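You operate a simulated robot arm through the tools that you are given. There is no shell and no other tool.

Carry out the task below with a simulated robot arm. There is one attempt and no reset: what you move stays moved.

JOB
Close the glue pot and wipe the glue off the bench.
Fine: brush in its tub, lid on the pot, rag back where it lay. What is to be rubbed or washed off counts as gone when no trace of it is left.
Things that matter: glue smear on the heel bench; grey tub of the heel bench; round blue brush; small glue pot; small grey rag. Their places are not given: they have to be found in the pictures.

The check looks at the end state, three seconds after you hand in, the way a careful person would. Anything else that was tipped, shoved, dropped, spilled or broken makes it a failure. A push-on lid holds only when it is set on centred and level and pressed home; a screw cap is set on level and turned clockwise until tight.

ROBOT AND FRAMES
A 7-joint arm with a two-finger gripper, fixed in place. Base frame: the origin is at the foot of the arm, x ahead of it, y to its left, z up; the work surface is at about z = 0. Units: mm, rad, N and s.
With the tool pointing down near the work surface it reaches from about 260 to 600 mm from the base axis. Its first joint turns from -2.496 to 2.496 rad. Payload 1.08 kg.
The tool frame sits at the grasp point between the pads (the TCP): z along the fingers, y along the line on which they close. The tips reach 16 mm beyond it. The gripper opens to 88 mm. The gripper's body begins 58 mm behind the TCP.
Orientation is told as [roll, pitch, yaw] about the base's x, y, z axes, in that order, counted from this pose: with the fingers straight down and closing along the base's y, the tool's x points along the base's -x, its y along +y and its z along -z.

CONTROLS
- The arm moves only by the tool step_arm. Its argument "steps" is a list of rows, each an object (a shift or turn left out is 0, a gripper value left out holds the last) with "fingers": the finger opening in mm, from 0 to 88; "offset": the shift along the base's x, y, z in mm, a list of three; "rot": the turn, a rotation vector about the base's x, y, z in rad, a list of three. In form: [{"fingers": fingers, "offset": [dx, dy, dz], "rot": [ax, ay, az]}, ...]. A call has 1 to 20 rows; each row shifts and turns the commanded pose from where the row before left it. A row lasts 0.2 s, in which the tool goes at most 50 mm and 0.15 rad; a call with a longer step from one row to the next is refused whole, and so is a gripper value outside its range. A pose out of reach is approached as far as the arm can. The call stops where the force on the tool passes 40 N (or 10 N more than at its start, if that is more) or the arm is blocked; 0.2 s more then pass. The fingers move at their own pace and stop on an object; they squeeze with about 20 N. The grip force told is the motor's: it shows also when the fingers shut on nothing. Time passes only in rows, and 0.2 s behind the last, so rows that do not move let the fingers close. The reply holds the time, the measured pose of the TCP, the force on the tool along the base axes, the opening and the grip force, in the units named above and with some noise, with the torque about the TCP (base axes, N m) and any sound that the robot's microphone picked up, and new pictures: "views" is both (left out), scene, wrist or none.
- Cameras (640 x 400 px; columns grow to the right, rows downward): "scene" is fixed at [219.6, 498.5, 582.9]; the picture's right is [-0.97, -0.26, 0.00], its down [-0.11, 0.40, -0.91] and it looks along [0.24, -0.88, -0.41] (base axes); focal length 342 px, centre (320, 200). "wrist" rides on the gripper at [82, -8, -92] in the tool frame; the picture's right is [0.10, 0.99, 0.00], its down [-0.70, 0.07, -0.71] and it looks along [-0.70, 0.07, 0.71] (tool axes); focal length 256 px, centre (320, 200).
- point_at(camera, pixels): there is no depth. For up to 12 entries [column, row, z] of the newest picture of that camera ("zoom" is the newest enlarged one), the place [x, y] in the base frame at which the ray of that pixel passes the height z, good to about 2 mm. It takes no simulated time.
- close_up(camera, box): a new picture of the part [left, top, right, bottom] of that camera's present view, enlarged. It takes no simulated time.
- job_done(): hands the job in; it is judged then, once.

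Leave the gripper open and the arm clear of the work at the hand-in unless told otherwise.

The tools are called after "Request:" as name(argument=value, ...) on one line, values as JSON. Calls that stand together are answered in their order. step_arm: Moves the arm, as the interface text tells. Its arguments: {"type":"object","properties":{"steps":{"type":"array","items":{"type":"object","properties":{"fingers":{"type":"number"},"offset":{"type":"array","items":{"type":"number"}},"rot":{"type":"array","items":{"type":"number"}}}}},"views":{"type":"string","enum":["both","scene","wrist","none"]}},"required":["steps"]} The other tools are called the same way: point_at (camera, pixels) gives the place at which the rays of pixels pass given heights; close_up (camera, box) takes an enlarged picture of a part of a camera's view; job_done () hands the job in.

At the start:

```text
t: 0.0
ee_pos: [455.6, -208.8, 339.8]
ee_rot: [0.001, 0.0, 0.0]
ft_force: [0.0, -0.5, 0.2]
ft_torque: [0.03, 0.0, 0.01]
width: 88.2
grasp_force: 0.1
```

scene: 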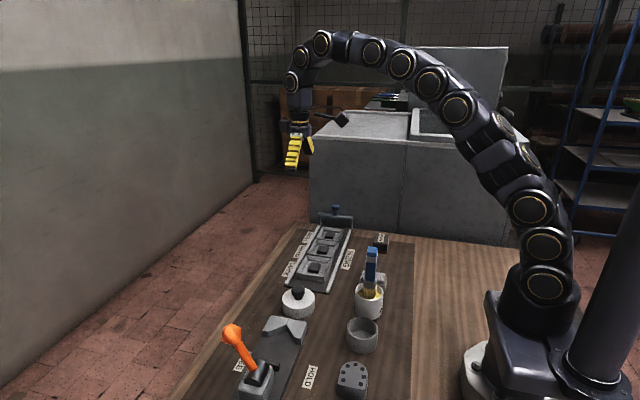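
wrist: 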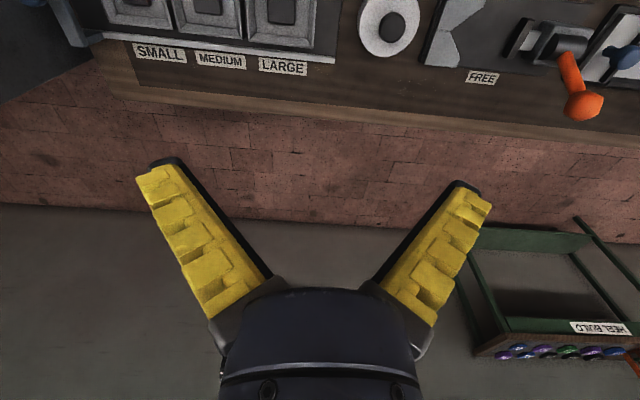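

I see a workbench with a lever, a tray of blocks, a round white thing with a dark knob, a white pot with a blue brush, a grey tub and more. I'll enlarge the scene view to tell them apart.

Request:
close_up(camera="scene", box=[220, 200, 460, 400])

Request:
close_up(camera="wrist", box=[0, 0, 640, 140])

```text
2.00 times, centred on (340, 300) of scene
```

zoom: 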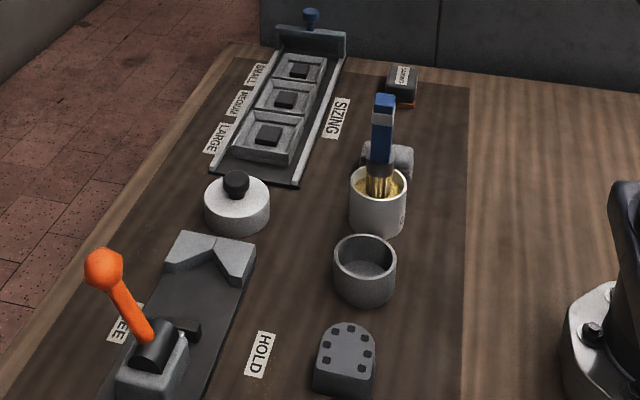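

```text
1.00 times, centred on (320, 70) of wrist (not enlarged: the box is as wide or as high as the picture)
```

zoom: 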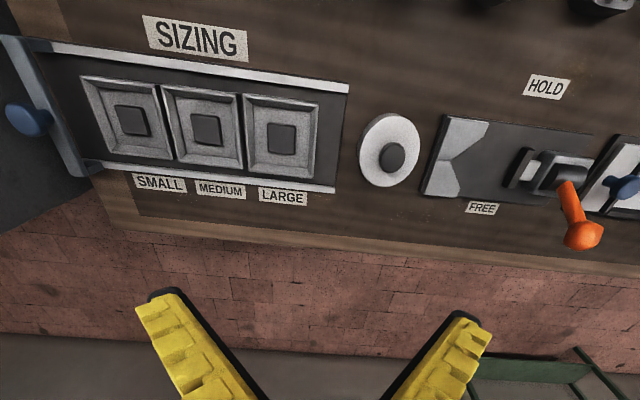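

White pot with the brush standing in it, an empty grey tub in front, a white lid with dark knob, and a grey thing behind the pot that could be the rag. I'll locate these on the bench.

Request:
close_up(camera="scene", box=[320, 220, 440, 300])

Request:
point_at(camera="scene", pixels=[[298, 311, 0], [298, 298, 25], [297, 291, 45], [369, 312, 0], [369, 290, 50], [371, 250, 120], [362, 345, 0], [362, 325, 40], [353, 380, 20], [376, 275, 10], [381, 240, 10], [275, 345, 0]])

```text
5.00 times, centred on (380, 260) of scene
```

zoom: 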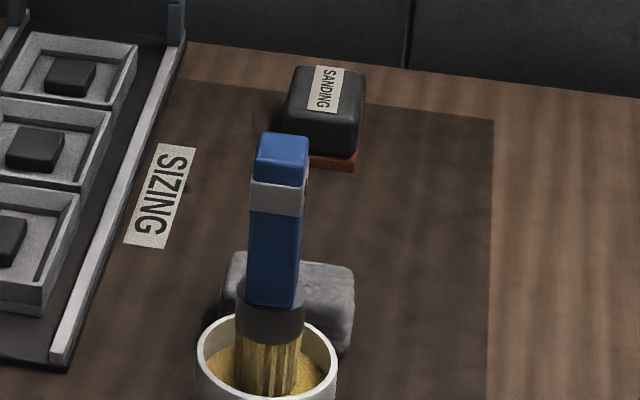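

```text
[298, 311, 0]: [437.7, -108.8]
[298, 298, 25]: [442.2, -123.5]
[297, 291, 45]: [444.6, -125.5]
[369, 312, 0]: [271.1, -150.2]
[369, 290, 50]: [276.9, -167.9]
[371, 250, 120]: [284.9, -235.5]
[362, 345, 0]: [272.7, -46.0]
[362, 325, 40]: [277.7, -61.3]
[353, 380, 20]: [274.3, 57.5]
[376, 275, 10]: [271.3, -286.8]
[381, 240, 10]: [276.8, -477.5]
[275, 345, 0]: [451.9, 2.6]
```

The pot is near (274,-155), the tub near (274,-50), the lid near (441,-118), and the grey rag near (271,-285). I don't see any smear yet. I'll swing the arm over to the left at a safe height and turn the wrist camera to look along -y over these things.

Request:
step_arm(steps=[{"offset": [-12, 32, 0], "rot": [0, 0, -0.142]}, {"offset": [-12, 32, 0], "rot": [0, 0, -0.142]}, {"offset": [-12, 32, 0], "rot": [0, 0, -0.142]}, {"offset": [-12, 32, 0], "rot": [0, 0, -0.142]}, {"offset": [-12, 32, 0], "rot": [0, 0, -0.142]}, {"offset": [-12, 32, 0], "rot": [0, 0, -0.142]}, {"offset": [-12, 32, 0], "rot": [0, 0, -0.142]}, {"offset": [-12, 32, 0], "rot": [0, 0, -0.142]}, {"offset": [-12, 32, 0], "rot": [0, 0, -0.142]}, {"offset": [-12, 32, 0], "rot": [0, 0, -0.142]}, {"offset": [-12, 32, 0], "rot": [0, 0, -0.142]}])

```text
t: 2.4
ee_pos: [323.1, 144.3, 340.1]
ee_rot: [0.001, 0.0, -1.565]
ft_force: [0.4, 0.3, 0.0]
ft_torque: [0.02, -0.03, 0.02]
width: 88.0
grasp_force: 0.1
```

scene: 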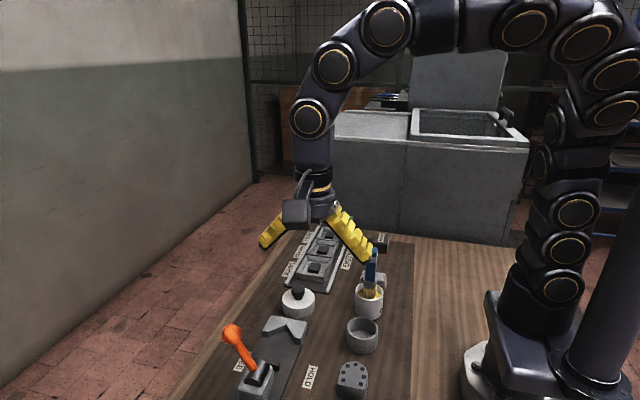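
wrist: 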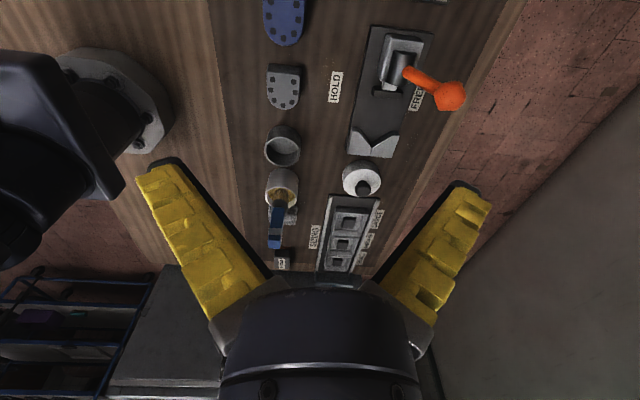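

The wrist picture is upside down (far is at the bottom). I see the tub at (282,148), the pot at (282,185), the brush at (275,225). I'll enlarge here.

Request:
close_up(camera="wrist", box=[220, 110, 420, 280])

Request:
close_up(camera="wrist", box=[200, 0, 480, 150])

```text
2.35 times, centred on (320, 195) of wrist
```

zoom: 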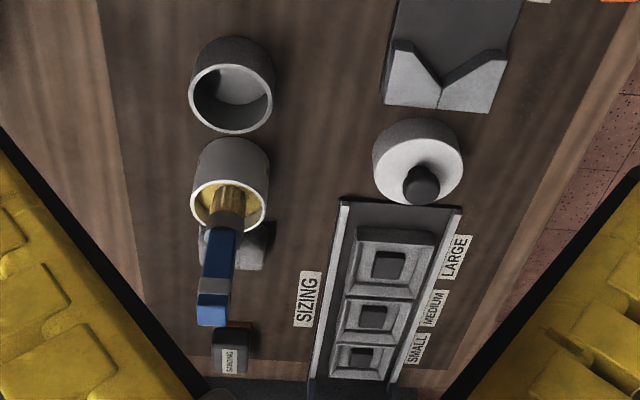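

```text
2.29 times, centred on (340, 75) of wrist
```

zoom: 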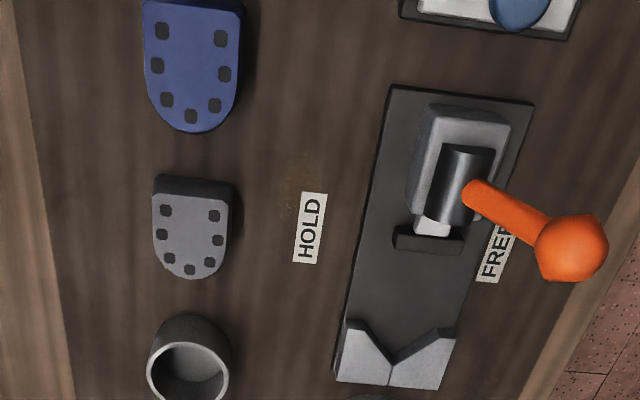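

There may be a faint brownish mark beside the HOLD label at wrist (327,83). I'll enlarge it.

Request:
close_up(camera="wrist", box=[290, 55, 370, 105])

Request:
close_up(camera="wrist", box=[240, 100, 360, 175])

Request:
close_up(camera="scene", box=[280, 340, 380, 400])

```text
8.00 times, centred on (330, 80) of wrist
```

zoom: 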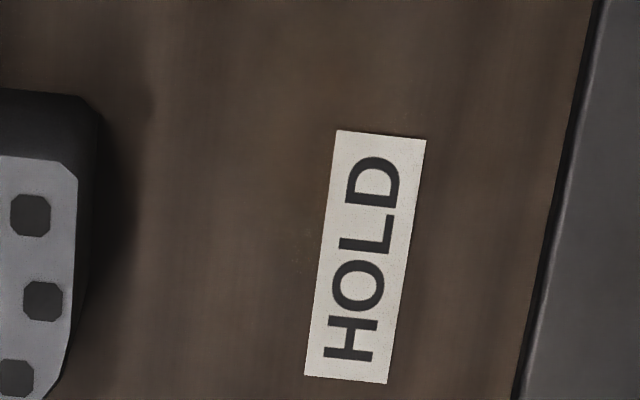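

```text
5.33 times, centred on (300, 138) of wrist
```

zoom: 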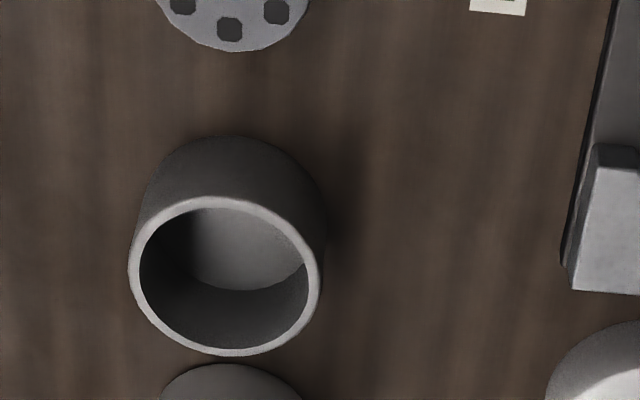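

```text
6.40 times, centred on (330, 370) of scene
```

zoom: 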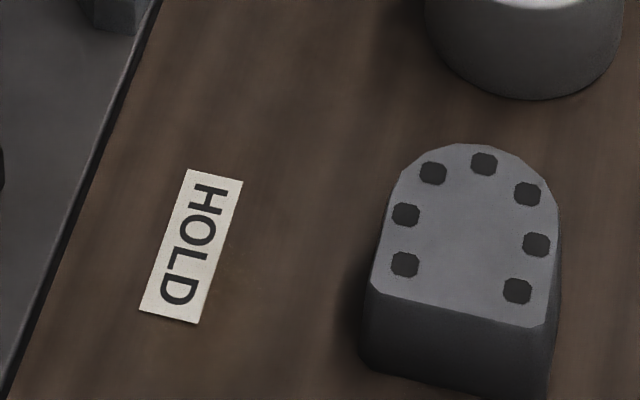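

No clear smear yet. I'll move the arm further to the left so the wrist camera sees the part of the bench nearer the scene camera.

Request:
step_arm(steps=[{"offset": [0, 40, 0]}, {"offset": [0, 40, 0]}, {"offset": [0, 40, 0]}, {"offset": [0, 40, 0]}, {"offset": [0, 40, 0]}])

Request:
close_up(camera="wrist", box=[160, 0, 480, 200])

```text
t: 3.6
ee_pos: [323.0, 343.8, 338.1]
ee_rot: [0.002, 0.001, -1.563]
ft_force: [-0.2, -0.7, 0.4]
ft_torque: [-0.01, -0.01, 0.04]
width: 88.1
grasp_force: 0.0
```

scene: 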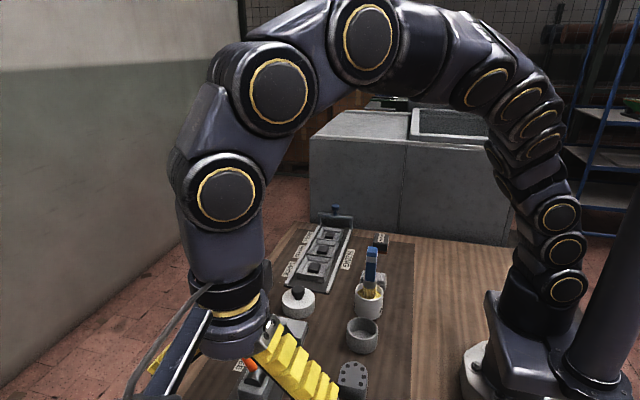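
wrist: 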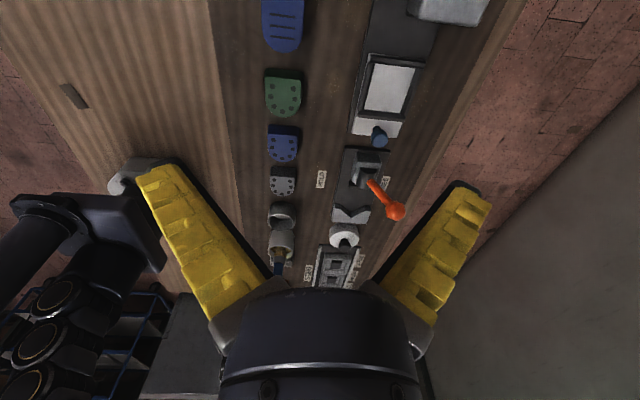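

```text
2.00 times, centred on (320, 100) of wrist
```

zoom: 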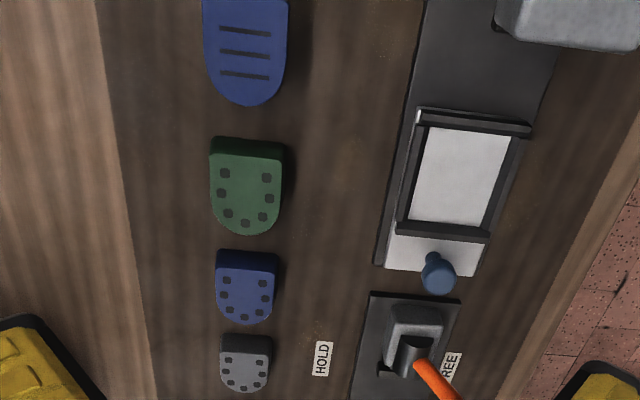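

Many heel blocks in a row, no obvious smear. I'll enlarge several patches of bare bench around the HOLD label and the free strip.

Request:
close_up(camera="wrist", box=[280, 130, 376, 190])

Request:
close_up(camera="wrist", box=[290, 0, 370, 50])

Request:
close_up(camera="wrist", box=[290, 50, 402, 120])

Request:
close_up(camera="wrist", box=[250, 180, 378, 260])

```text
6.67 times, centred on (328, 160) of wrist
```

zoom: 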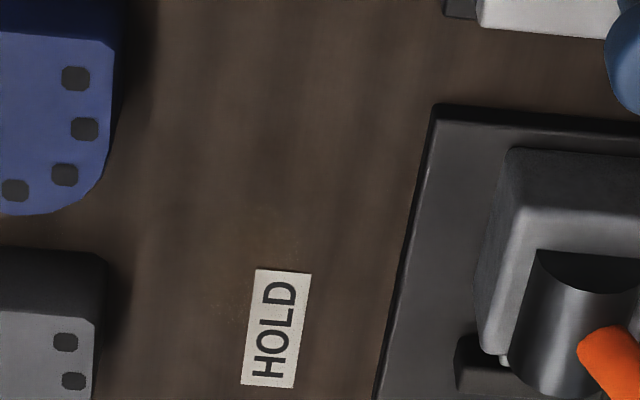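

```text
8.00 times, centred on (330, 25) of wrist
```

zoom: 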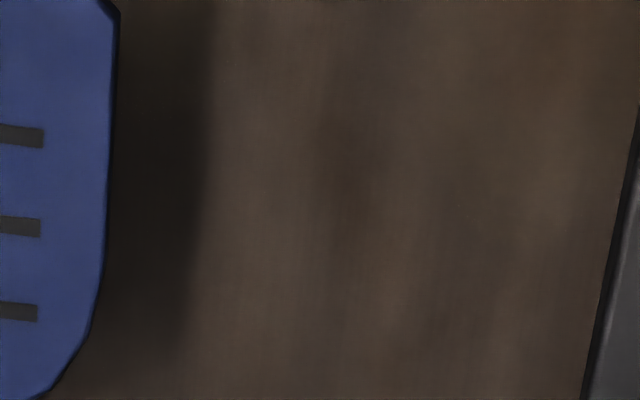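

```text
5.71 times, centred on (346, 85) of wrist
```

zoom: 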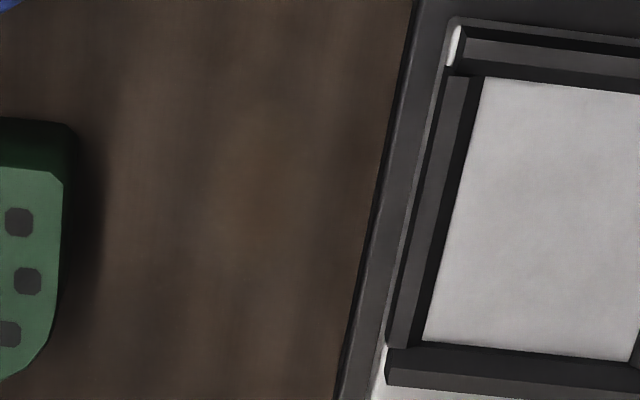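

```text
5.00 times, centred on (314, 220) of wrist
```

zoom: 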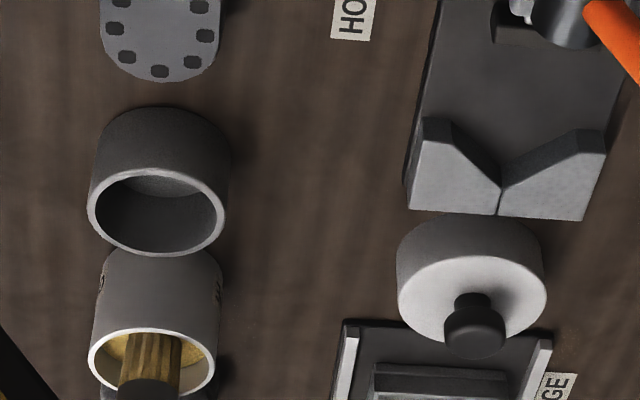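

Two faint brown spots catch my eye: one beside the HOLD label (scene about (315,390)), and one between the lid and the LARGE label (wrist about (364,247)). I'll get coordinates for both and enlarge them.

Request:
point_at(camera="scene", pixels=[[315, 390, 0], [310, 377, 0], [353, 395, 0], [362, 345, 0]])

Request:
point_at(camera="wrist", pixels=[[364, 247, 0], [322, 168, 0], [320, 178, 0], [282, 183, 20], [285, 90, 20], [284, 145, 20], [282, 220, 40], [390, 85, 0]])

Request:
close_up(camera="wrist", box=[330, 225, 394, 265])

Request:
close_up(camera="scene", box=[296, 375, 336, 400])

```text
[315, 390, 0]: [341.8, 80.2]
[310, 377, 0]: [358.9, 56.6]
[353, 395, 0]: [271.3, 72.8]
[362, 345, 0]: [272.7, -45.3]
```

```text
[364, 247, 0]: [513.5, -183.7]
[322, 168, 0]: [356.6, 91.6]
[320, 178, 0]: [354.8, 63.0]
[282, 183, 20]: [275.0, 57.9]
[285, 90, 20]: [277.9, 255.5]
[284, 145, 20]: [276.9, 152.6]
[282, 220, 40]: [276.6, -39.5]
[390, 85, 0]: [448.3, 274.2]
```

```text
10.00 times, centred on (362, 245) of wrist
```

zoom: 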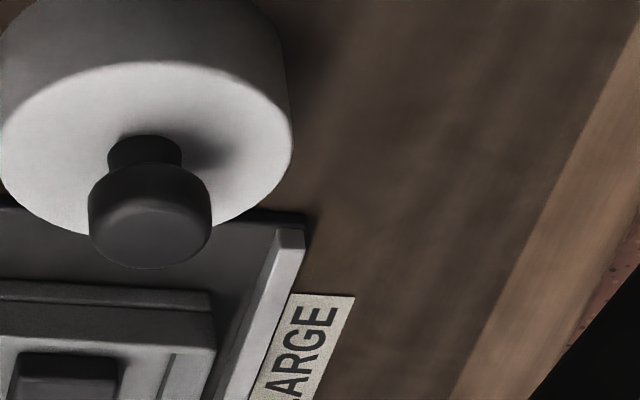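

```text
16.00 times, centred on (316, 388) of scene
```

zoom: 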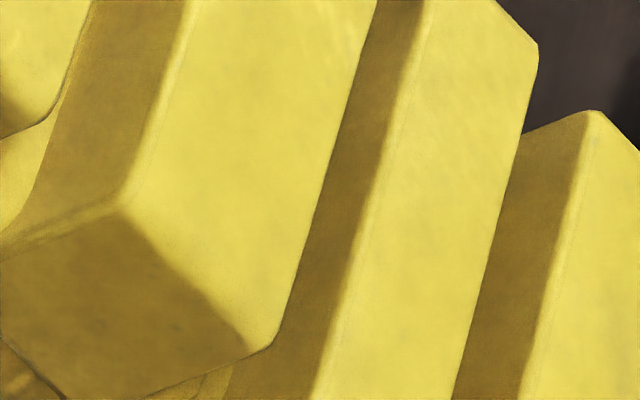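

The spot near (345,80) deserves a close look. I'll lower the gripper to about z=150 over the free bench strip so the wrist camera sees it closely.

Request:
step_arm(steps=[{"offset": [4, -22, -20]}, {"offset": [4, -22, -35]}, {"offset": [4, -22, -35]}, {"offset": [4, -22, -35]}, {"offset": [4, -22, -35]}, {"offset": [0, 0, -20]}])

Request:
close_up(camera="wrist", box=[200, 100, 440, 250])

```text
t: 5.0
ee_pos: [344.5, 234.7, 159.1]
ee_rot: [0.0, 0.002, -1.561]
ft_force: [1.2, -0.5, 0.2]
ft_torque: [0.0, -0.01, 0.01]
width: 87.9
grasp_force: 0.1
```

scene: 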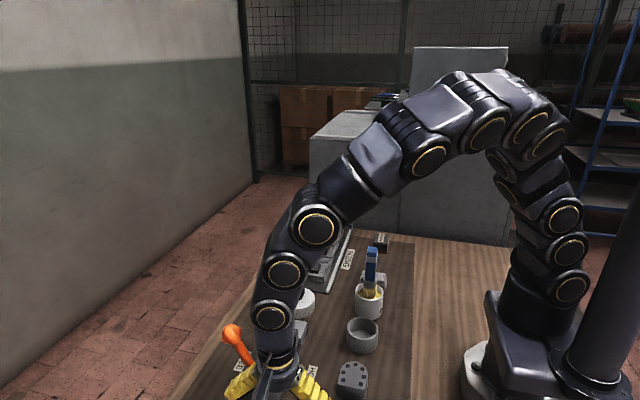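
wrist: 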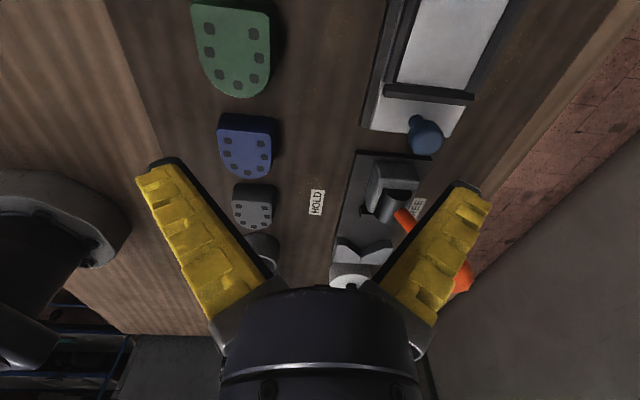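

```text
2.67 times, centred on (320, 175) of wrist
```

zoom: 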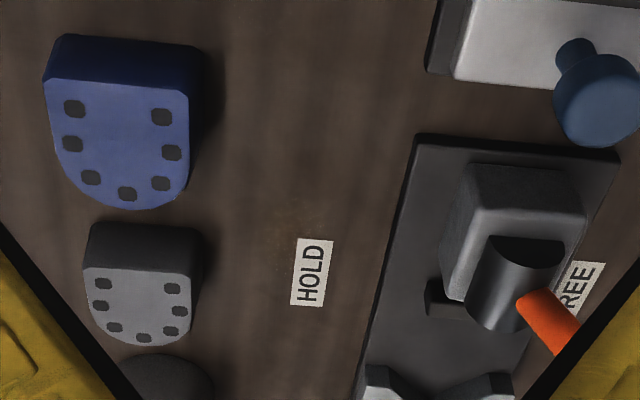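

A faint brown speckle sits at wrist (312,180), just beyond the label. I'll enlarge it.

Request:
close_up(camera="wrist", box=[280, 155, 360, 205])

Request:
close_up(camera="wrist", box=[260, 0, 388, 80])

Request:
close_up(camera="wrist", box=[270, 80, 366, 140])

Request:
point_at(camera="wrist", pixels=[[312, 180, 0], [316, 203, 0]])

```text
8.00 times, centred on (320, 180) of wrist
```

zoom: 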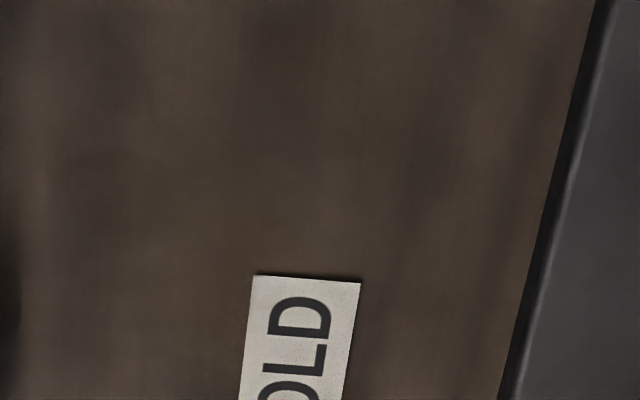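

```text
5.00 times, centred on (324, 40) of wrist
```

zoom: 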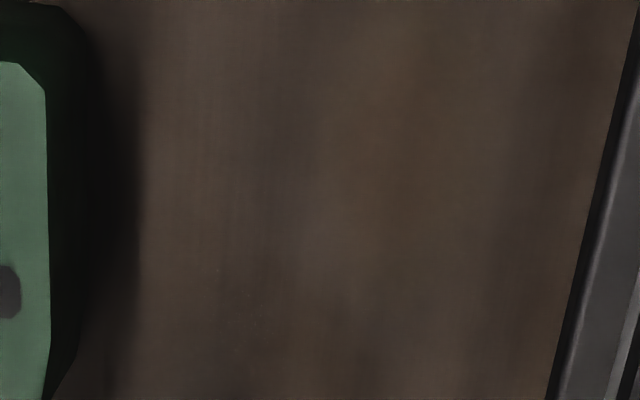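

```text
6.67 times, centred on (318, 110) of wrist
```

zoom: 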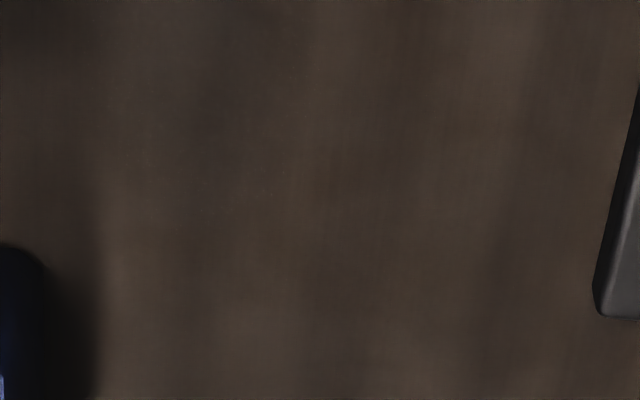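

```text
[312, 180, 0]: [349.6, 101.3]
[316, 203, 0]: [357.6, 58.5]
```

That spot was only wood grain. I'll turn the camera around to look along +y, from higher up, to see the bench's other end.

Request:
step_arm(steps=[{"offset": [0, 0, 30]}, {"offset": [0, 0, 30], "rot": [0, 0, 0.15]}, {"offset": [0, 0, 30], "rot": [0, 0, 0.15]}, {"offset": [0, 0, 30], "rot": [0, 0, 0.15]}, {"offset": [0, -10, 30], "rot": [0, 0, 0.15]}, {"offset": [0, -15, 30], "rot": [0, 0, 0.15]}, {"offset": [0, -15, 0], "rot": [0, 0, 0.15]}, {"offset": [0, -15, 0], "rot": [0, 0, 0.15]}, {"offset": [0, -15, 0], "rot": [0, 0, 0.15]}, {"offset": [0, -15, 0], "rot": [0, 0, 0.15]}, {"offset": [0, -15, 0], "rot": [0, 0, 0.15]}, {"offset": [0, -15, 0], "rot": [0, 0, 0.15]}, {"offset": [0, -15, 0], "rot": [0, 0, 0.15]}, {"offset": [0, -15, 0], "rot": [0, 0, 0.15]}, {"offset": [0, -15, 0], "rot": [0, 0, 0.15]}, {"offset": [0, -15, 0], "rot": [0, 0, 0.15]}, {"offset": [0, -15, 0], "rot": [0, 0, 0.15]}, {"offset": [0, -15, 0], "rot": [0, 0, 0.15]}, {"offset": [0, -15, 0], "rot": [0, 0, 0.15]}, {"offset": [0, 0, 0], "rot": [0, 0, 0.15]}])

```text
t: 9.2
ee_pos: [343.5, 13.3, 340.7]
ee_rot: [-0.001, 0.001, 1.291]
ft_force: [0.4, 0.4, -0.6]
ft_torque: [-0.01, 0.01, 0.0]
width: 88.1
grasp_force: 0.0
```

scene: 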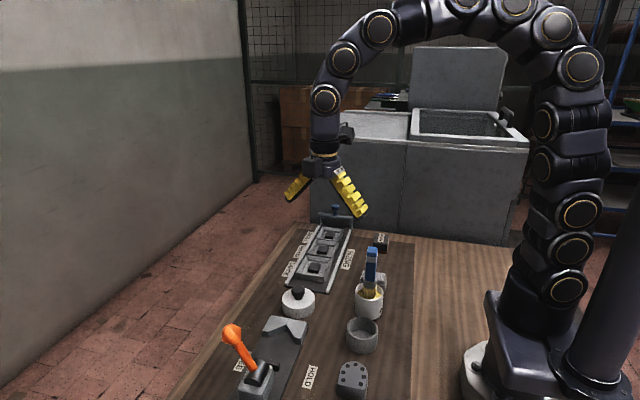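
wrist: 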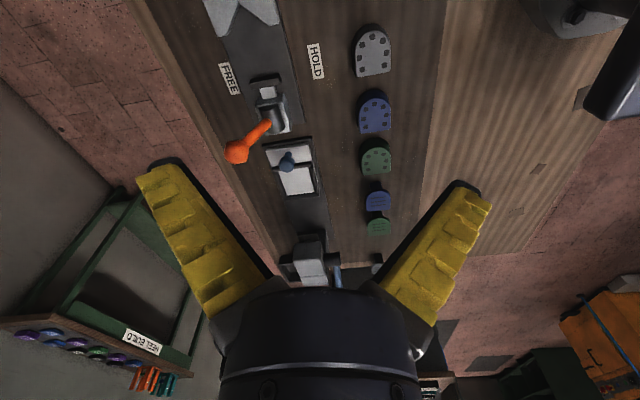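

There are some patches on the lighter wood at wrist (538,168), (515,210) and (582,97). I'll enlarge these and the far end of the bench.

Request:
close_up(camera="wrist", box=[480, 70, 620, 230])

Request:
close_up(camera="wrist", box=[230, 180, 430, 300])

Request:
close_up(camera="wrist", box=[260, 0, 452, 120])

Request:
point_at(camera="wrist", pixels=[[538, 168, 0], [515, 210, 0], [582, 97, 0], [376, 258, 30], [337, 272, 20], [378, 225, 20]])

```text
2.50 times, centred on (550, 150) of wrist
```

zoom: 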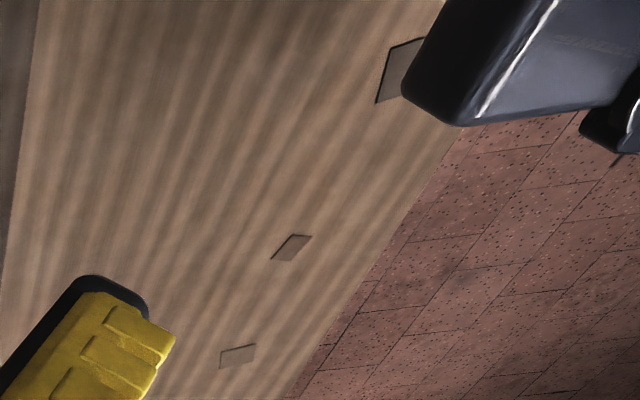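

```text
3.20 times, centred on (330, 240) of wrist
```

zoom: 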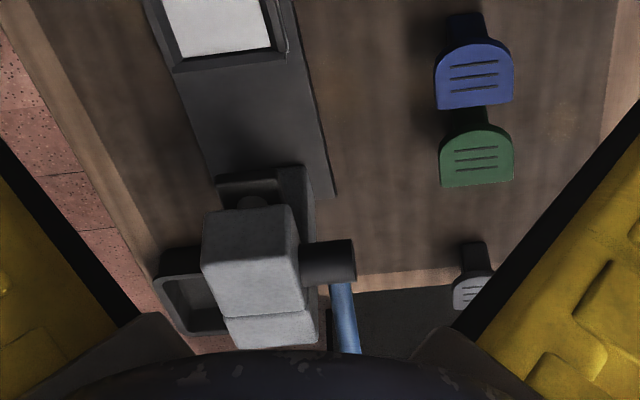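

```text
3.33 times, centred on (356, 60) of wrist
```

zoom: 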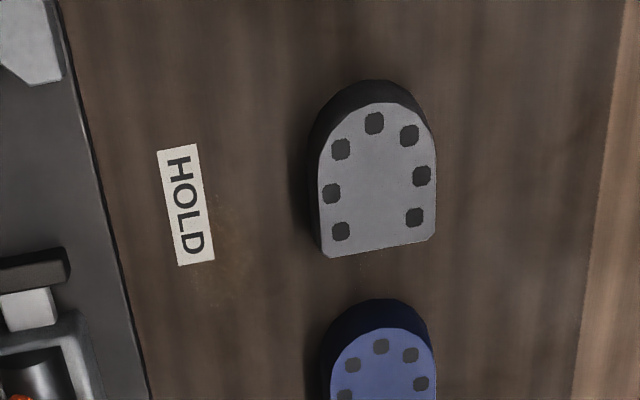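

```text
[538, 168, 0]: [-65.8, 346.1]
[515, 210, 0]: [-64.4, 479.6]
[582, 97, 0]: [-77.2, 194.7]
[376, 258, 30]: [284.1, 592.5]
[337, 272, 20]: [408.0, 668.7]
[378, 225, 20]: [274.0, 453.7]
```

A faint brown patch shows beside the HOLD label again (wrist ~(326,72)), and another at wrist ~(406,220). I'll locate and enlarge both.

Request:
point_at(camera="wrist", pixels=[[326, 72, 0], [332, 85, 0], [406, 220, 0], [316, 62, 0]])

Request:
close_up(camera="wrist", box=[300, 40, 380, 90])

Request:
close_up(camera="wrist", box=[380, 200, 444, 240])

Request:
close_up(camera="wrist", box=[280, 20, 440, 120])

```text
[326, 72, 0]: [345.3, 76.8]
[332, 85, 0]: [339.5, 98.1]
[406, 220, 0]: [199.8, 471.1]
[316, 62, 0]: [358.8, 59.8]
```

```text
8.00 times, centred on (340, 65) of wrist
```

zoom: 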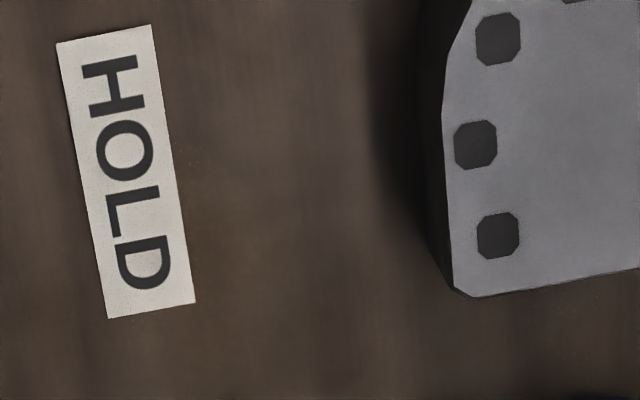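

```text
10.00 times, centred on (412, 220) of wrist
```

zoom: 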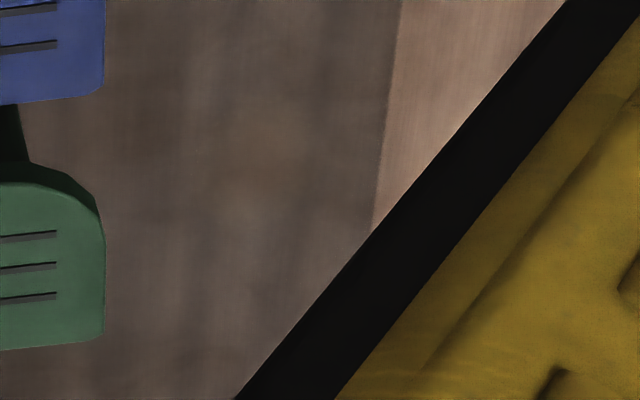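

```text
4.00 times, centred on (360, 70) of wrist
```

zoom: 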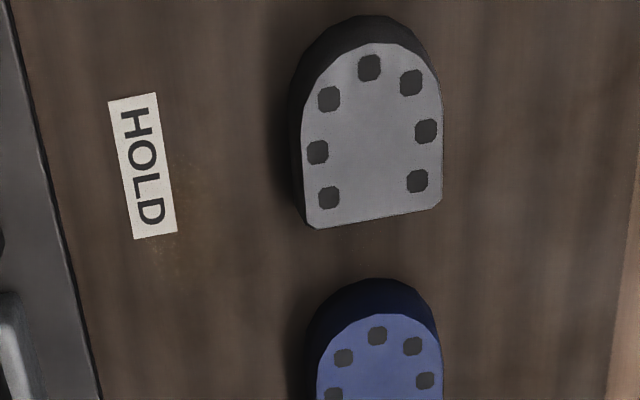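

Both are just grain. Next I'll move to the right end so the camera looks back over the pot and rag from the other side.

Request:
step_arm(steps=[{"offset": [0, -40, 0], "rot": [0, 0, 0.14]}, {"offset": [0, -40, 0], "rot": [0, 0, 0.14]}, {"offset": [0, -40, 0]}, {"offset": [0, -40, 0]}, {"offset": [0, -40, 0]}, {"offset": [0, -40, 0]}, {"offset": [0, -40, 0]}, {"offset": [0, -40, 0]}])

Request:
close_up(camera="wrist", box=[200, 0, 520, 200])

```text
t: 11.0
ee_pos: [341.8, -307.0, 341.3]
ee_rot: [0.0, 0.003, 1.565]
ft_force: [0.1, 0.2, -0.6]
ft_torque: [0.0, -0.01, 0.02]
width: 88.1
grasp_force: 0.1
```

scene: 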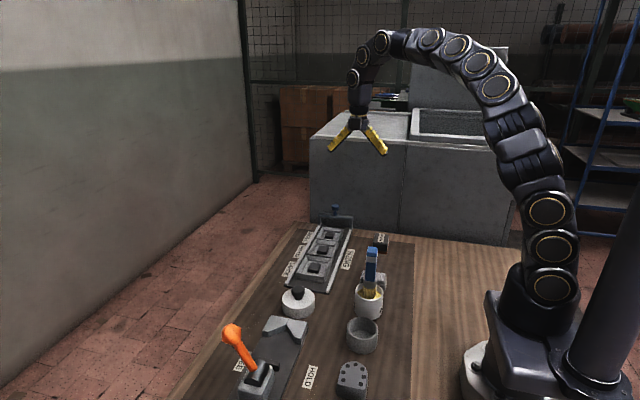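
wrist: 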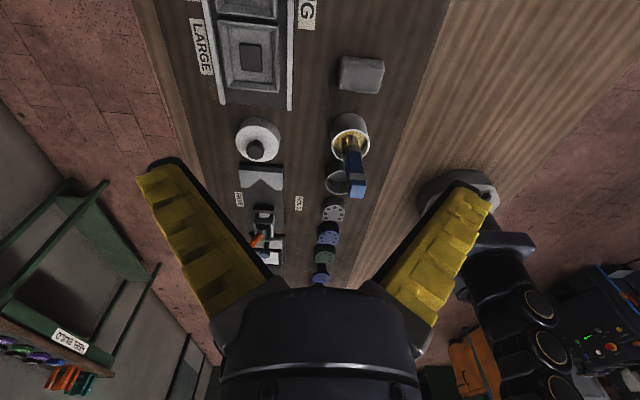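

```text
2.00 times, centred on (360, 100) of wrist
```

zoom: 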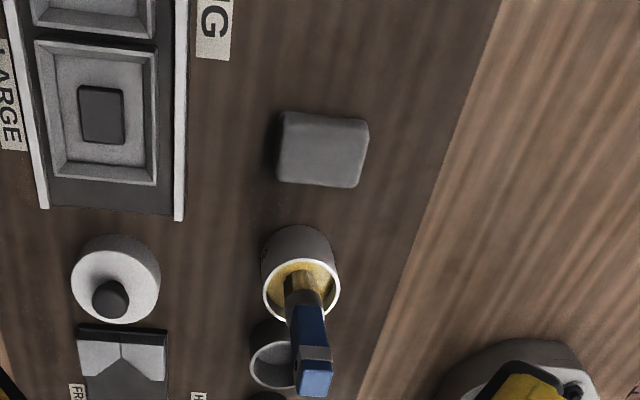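

Nothing obvious from here at low zoom. I'll enlarge piece by piece: around the rag, the pot, and the strips beside the sizing tray.

Request:
close_up(camera="wrist", box=[290, 40, 450, 140])

Request:
close_up(camera="wrist", box=[260, 100, 420, 200])

Request:
close_up(camera="wrist", box=[150, 80, 310, 180])

Request:
close_up(camera="wrist", box=[240, 170, 400, 270])

Request:
close_up(camera="wrist", box=[280, 0, 460, 80])

```text
4.00 times, centred on (370, 90) of wrist
```

zoom: 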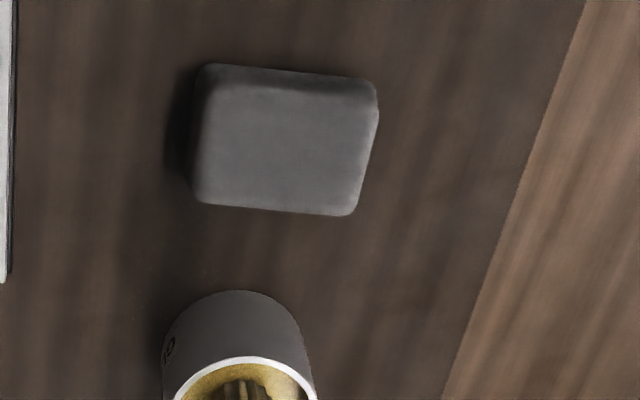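

```text
4.00 times, centred on (340, 150) of wrist
```

zoom: 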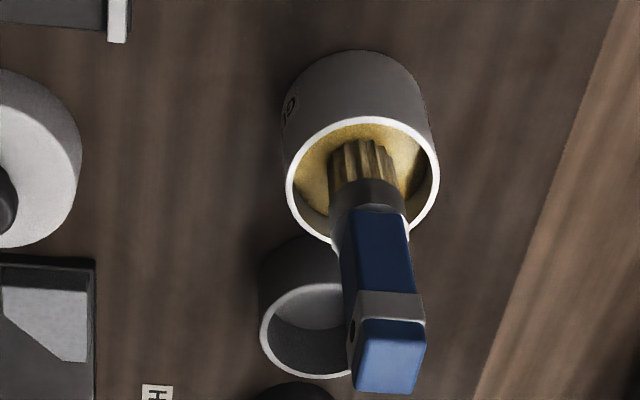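

```text
4.00 times, centred on (230, 130) of wrist
```

zoom: 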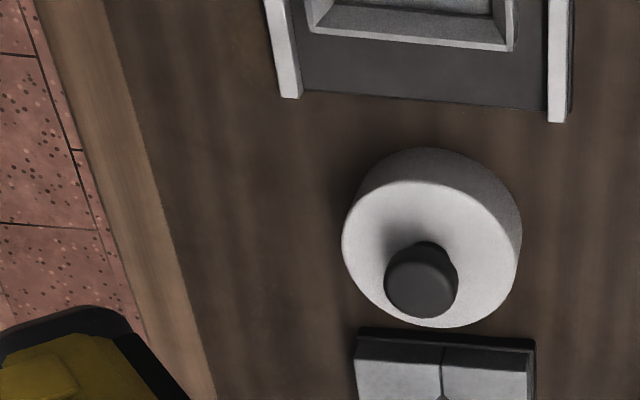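

```text
4.00 times, centred on (320, 220) of wrist
```

zoom: 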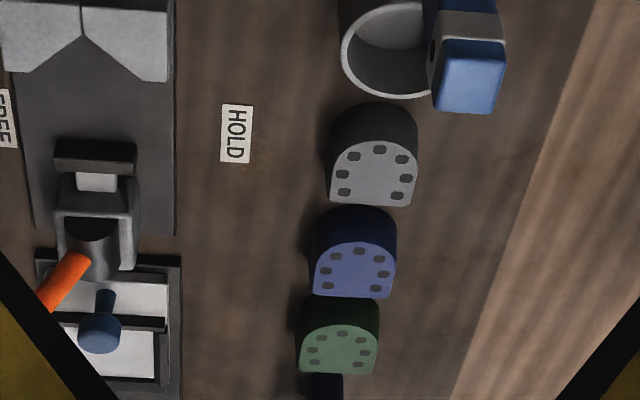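

```text
3.56 times, centred on (370, 40) of wrist
```

zoom: 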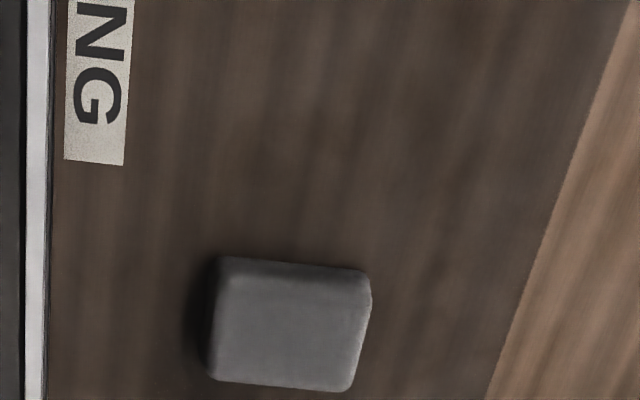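

Nothing definite here. The faint warm patch near (200,470) at the bench's left end deserves a better look. I'll move the camera over there.

Request:
step_arm(steps=[{"offset": [0, 48, 0]}, {"offset": [0, 48, 0]}, {"offset": [0, 48, 0]}, {"offset": [0, 48, 0]}, {"offset": [0, 48, 0]}, {"offset": [0, 48, 0]}, {"offset": [0, 48, 0]}, {"offset": [-15, 45, 0]}, {"offset": [-20, 45, 0]}, {"offset": [-20, 45, 0]}, {"offset": [-20, 45, 0]}])

Request:
close_up(camera="wrist", box=[200, 0, 520, 200])

```text
t: 13.4
ee_pos: [267.3, 208.9, 338.4]
ee_rot: [0.002, 0.003, 1.563]
ft_force: [0.3, -0.5, -0.1]
ft_torque: [0.02, 0.0, 0.02]
width: 88.1
grasp_force: 0.1
```

scene: 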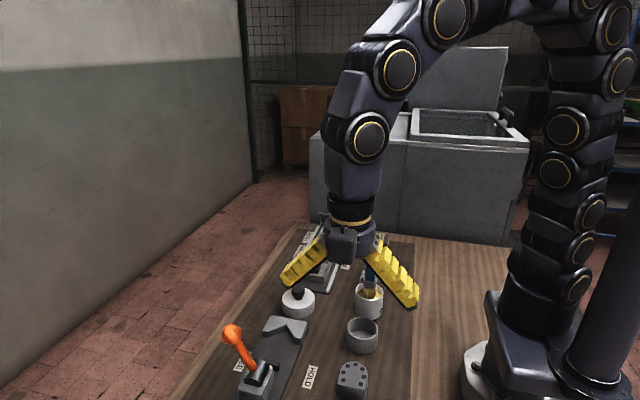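
wrist: 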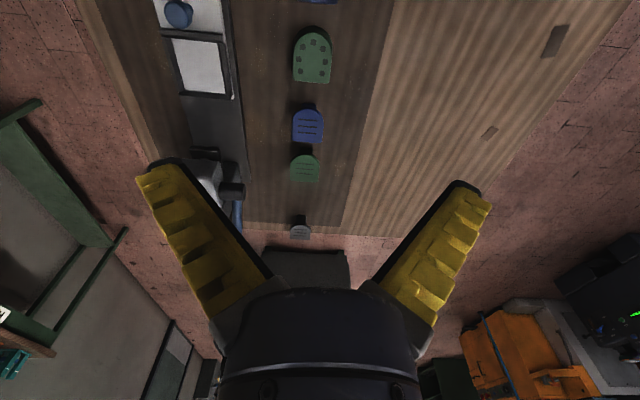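

```text
2.00 times, centred on (360, 100) of wrist
```

zoom: 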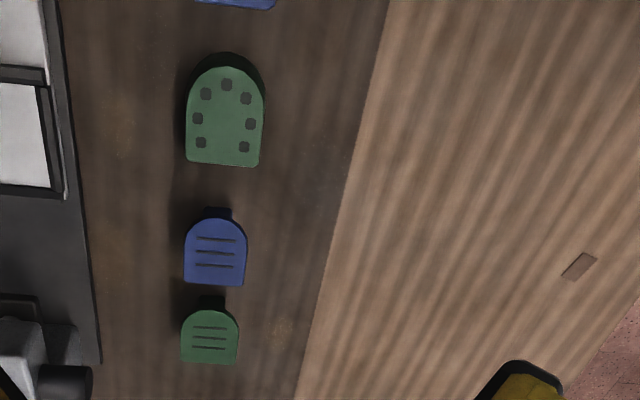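

I now see a brownish patch at wrist (340,164), and a fainter one at (262,65). I'll enlarge both and locate them.

Request:
point_at(camera="wrist", pixels=[[340, 164, 0], [262, 65, 0], [305, 168, 15], [312, 60, 20]])

Request:
close_up(camera="wrist", box=[300, 140, 380, 190])

Request:
close_up(camera="wrist", box=[230, 30, 310, 80])

Request:
close_up(camera="wrist", box=[280, 150, 440, 250])

```text
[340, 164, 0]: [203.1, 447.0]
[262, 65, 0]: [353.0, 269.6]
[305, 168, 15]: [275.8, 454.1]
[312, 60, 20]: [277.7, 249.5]
```

```text
8.00 times, centred on (340, 165) of wrist
```

zoom: 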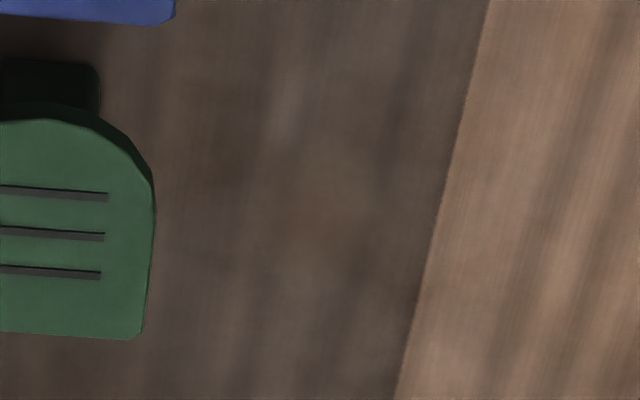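

```text
8.00 times, centred on (270, 55) of wrist
```

zoom: 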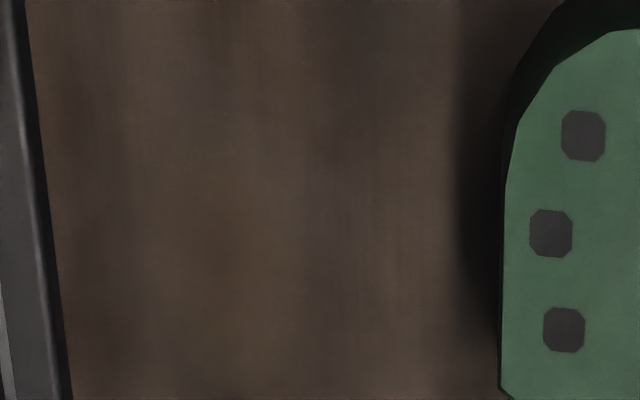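

```text
4.00 times, centred on (360, 200) of wrist
```

zoom: 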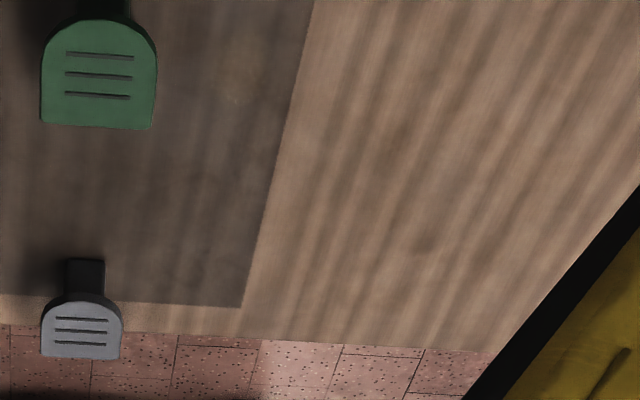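

Just grain again. I'll search other regions in the scene view: lighter wood to the right, the front edge, and around the lid.

Request:
close_up(camera="scene", box=[380, 240, 540, 340])

Request:
close_up(camera="scene", box=[360, 300, 520, 400])

Request:
close_up(camera="scene", box=[170, 280, 330, 380])

Request:
close_up(camera="scene", box=[290, 290, 418, 370])

```text
4.00 times, centred on (460, 290) of scene
```

zoom: 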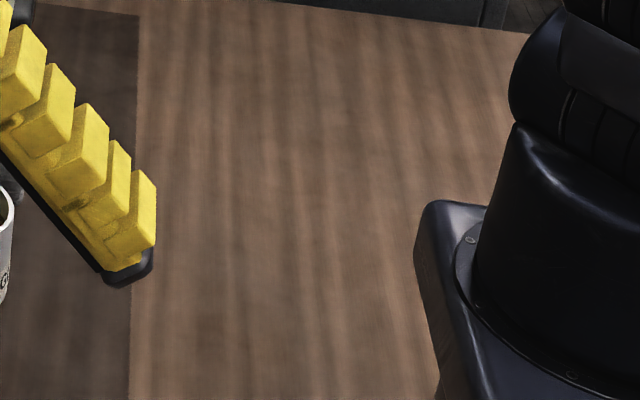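

```text
4.00 times, centred on (440, 350) of scene
```

zoom: 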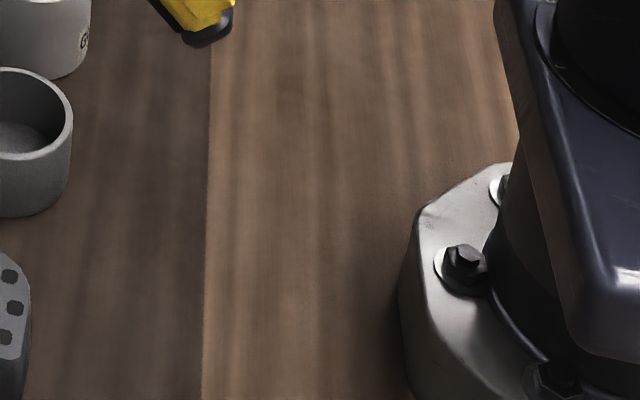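

```text
4.00 times, centred on (250, 330) of scene
```

zoom: 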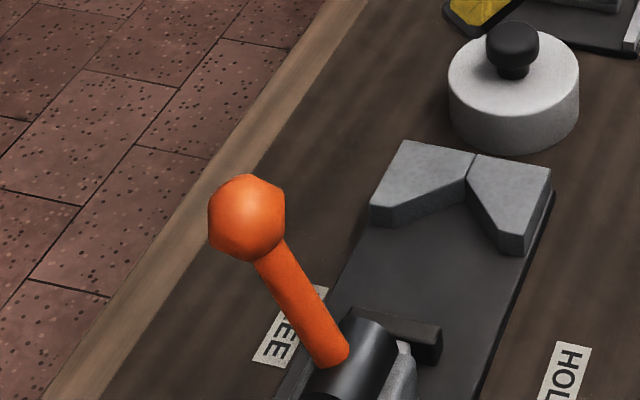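

```text
5.00 times, centred on (354, 330) of scene
```

zoom: 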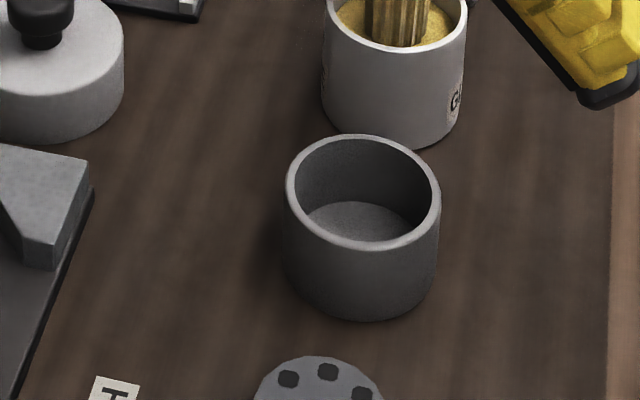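

Still nothing, so the smear may be hidden by an object. I'll tilt the tool so the wrist camera looks straight down over the pot, tub and lid area.

Request:
step_arm(steps=[{"offset": [5, -30, 0], "rot": [-0.131, 0, 0]}, {"offset": [5, -30, 0], "rot": [-0.131, 0, 0]}, {"offset": [5, -30, 0], "rot": [-0.131, 0, 0]}, {"offset": [5, -30, 0], "rot": [-0.131, 0, 0]}, {"offset": [5, -30, 0], "rot": [-0.131, 0, 0]}, {"offset": [5, -30, 0], "rot": [-0.131, 0, 0]}])

Request:
close_up(camera="wrist", box=[160, 0, 480, 200])

```text
t: 14.8
ee_pos: [299.1, 29.2, 339.2]
ee_rot: [-0.003, 0.788, 1.566]
ft_force: [-0.1, -0.3, -0.1]
ft_torque: [0.0, 0.0, -0.03]
width: 88.1
grasp_force: 0.0
```

scene: 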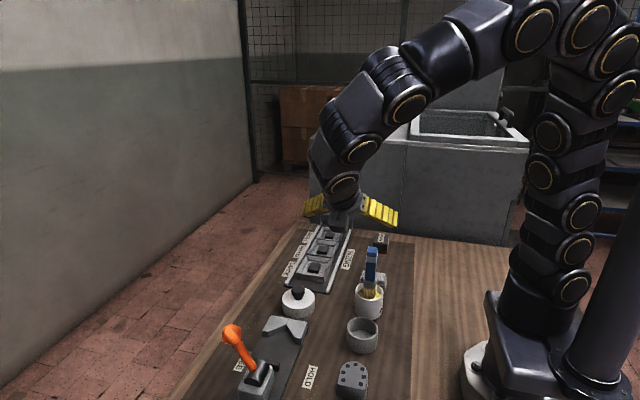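
wrist: 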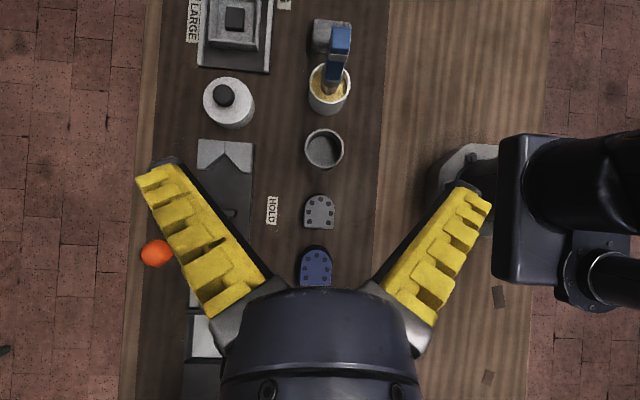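

```text
2.00 times, centred on (320, 100) of wrist
```

zoom: 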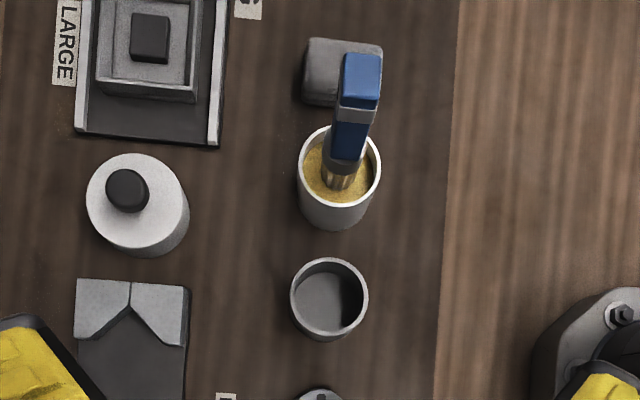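

Good overhead view, clean here. I'll shift left to see y from 0 to 300 from above.

Request:
step_arm(steps=[{"offset": [0, 45, 0]}, {"offset": [0, 45, 0]}, {"offset": [0, 45, 0]}, {"offset": [0, 45, 0]}, {"offset": [0, 45, 0]}, {"offset": [0, 45, 0]}])

Request:
close_up(camera="wrist", box=[160, 0, 480, 200])

```text
t: 16.2
ee_pos: [298.5, 221.1, 339.9]
ee_rot: [-0.005, 0.789, 1.561]
ft_force: [-0.3, 0.8, -0.6]
ft_torque: [0.01, -0.01, 0.0]
width: 88.0
grasp_force: 0.1
out of reach, approached as far as the arm can: row 5, 6
```

scene: 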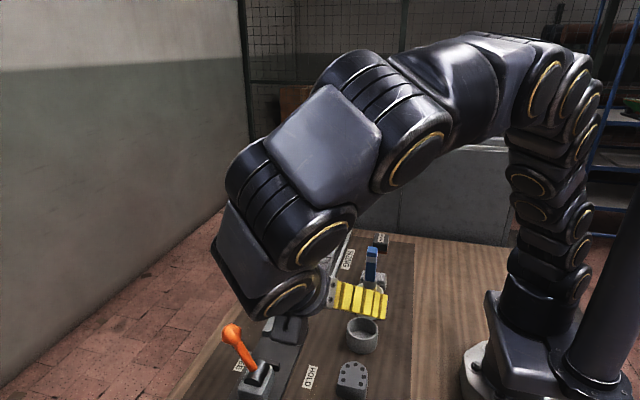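
wrist: 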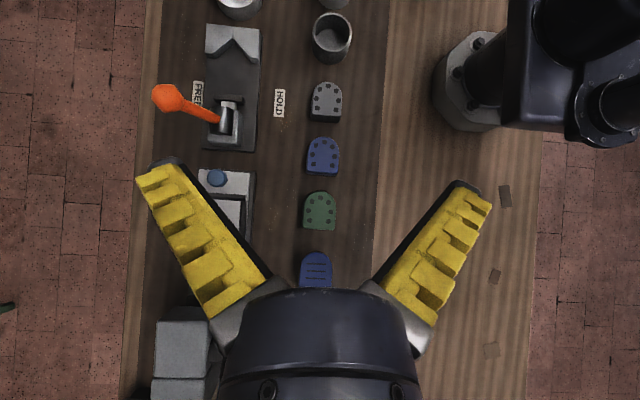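

```text
2.00 times, centred on (320, 100) of wrist
```

zoom: 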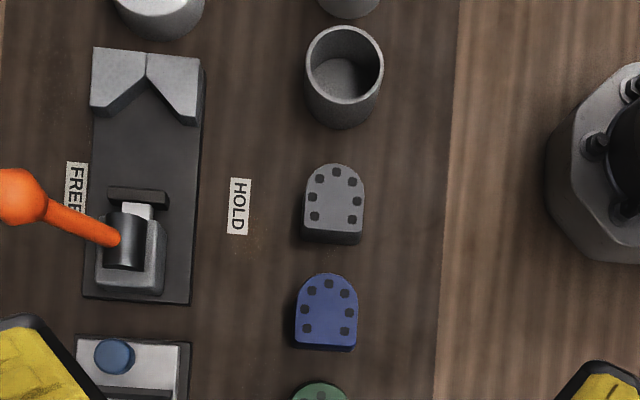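

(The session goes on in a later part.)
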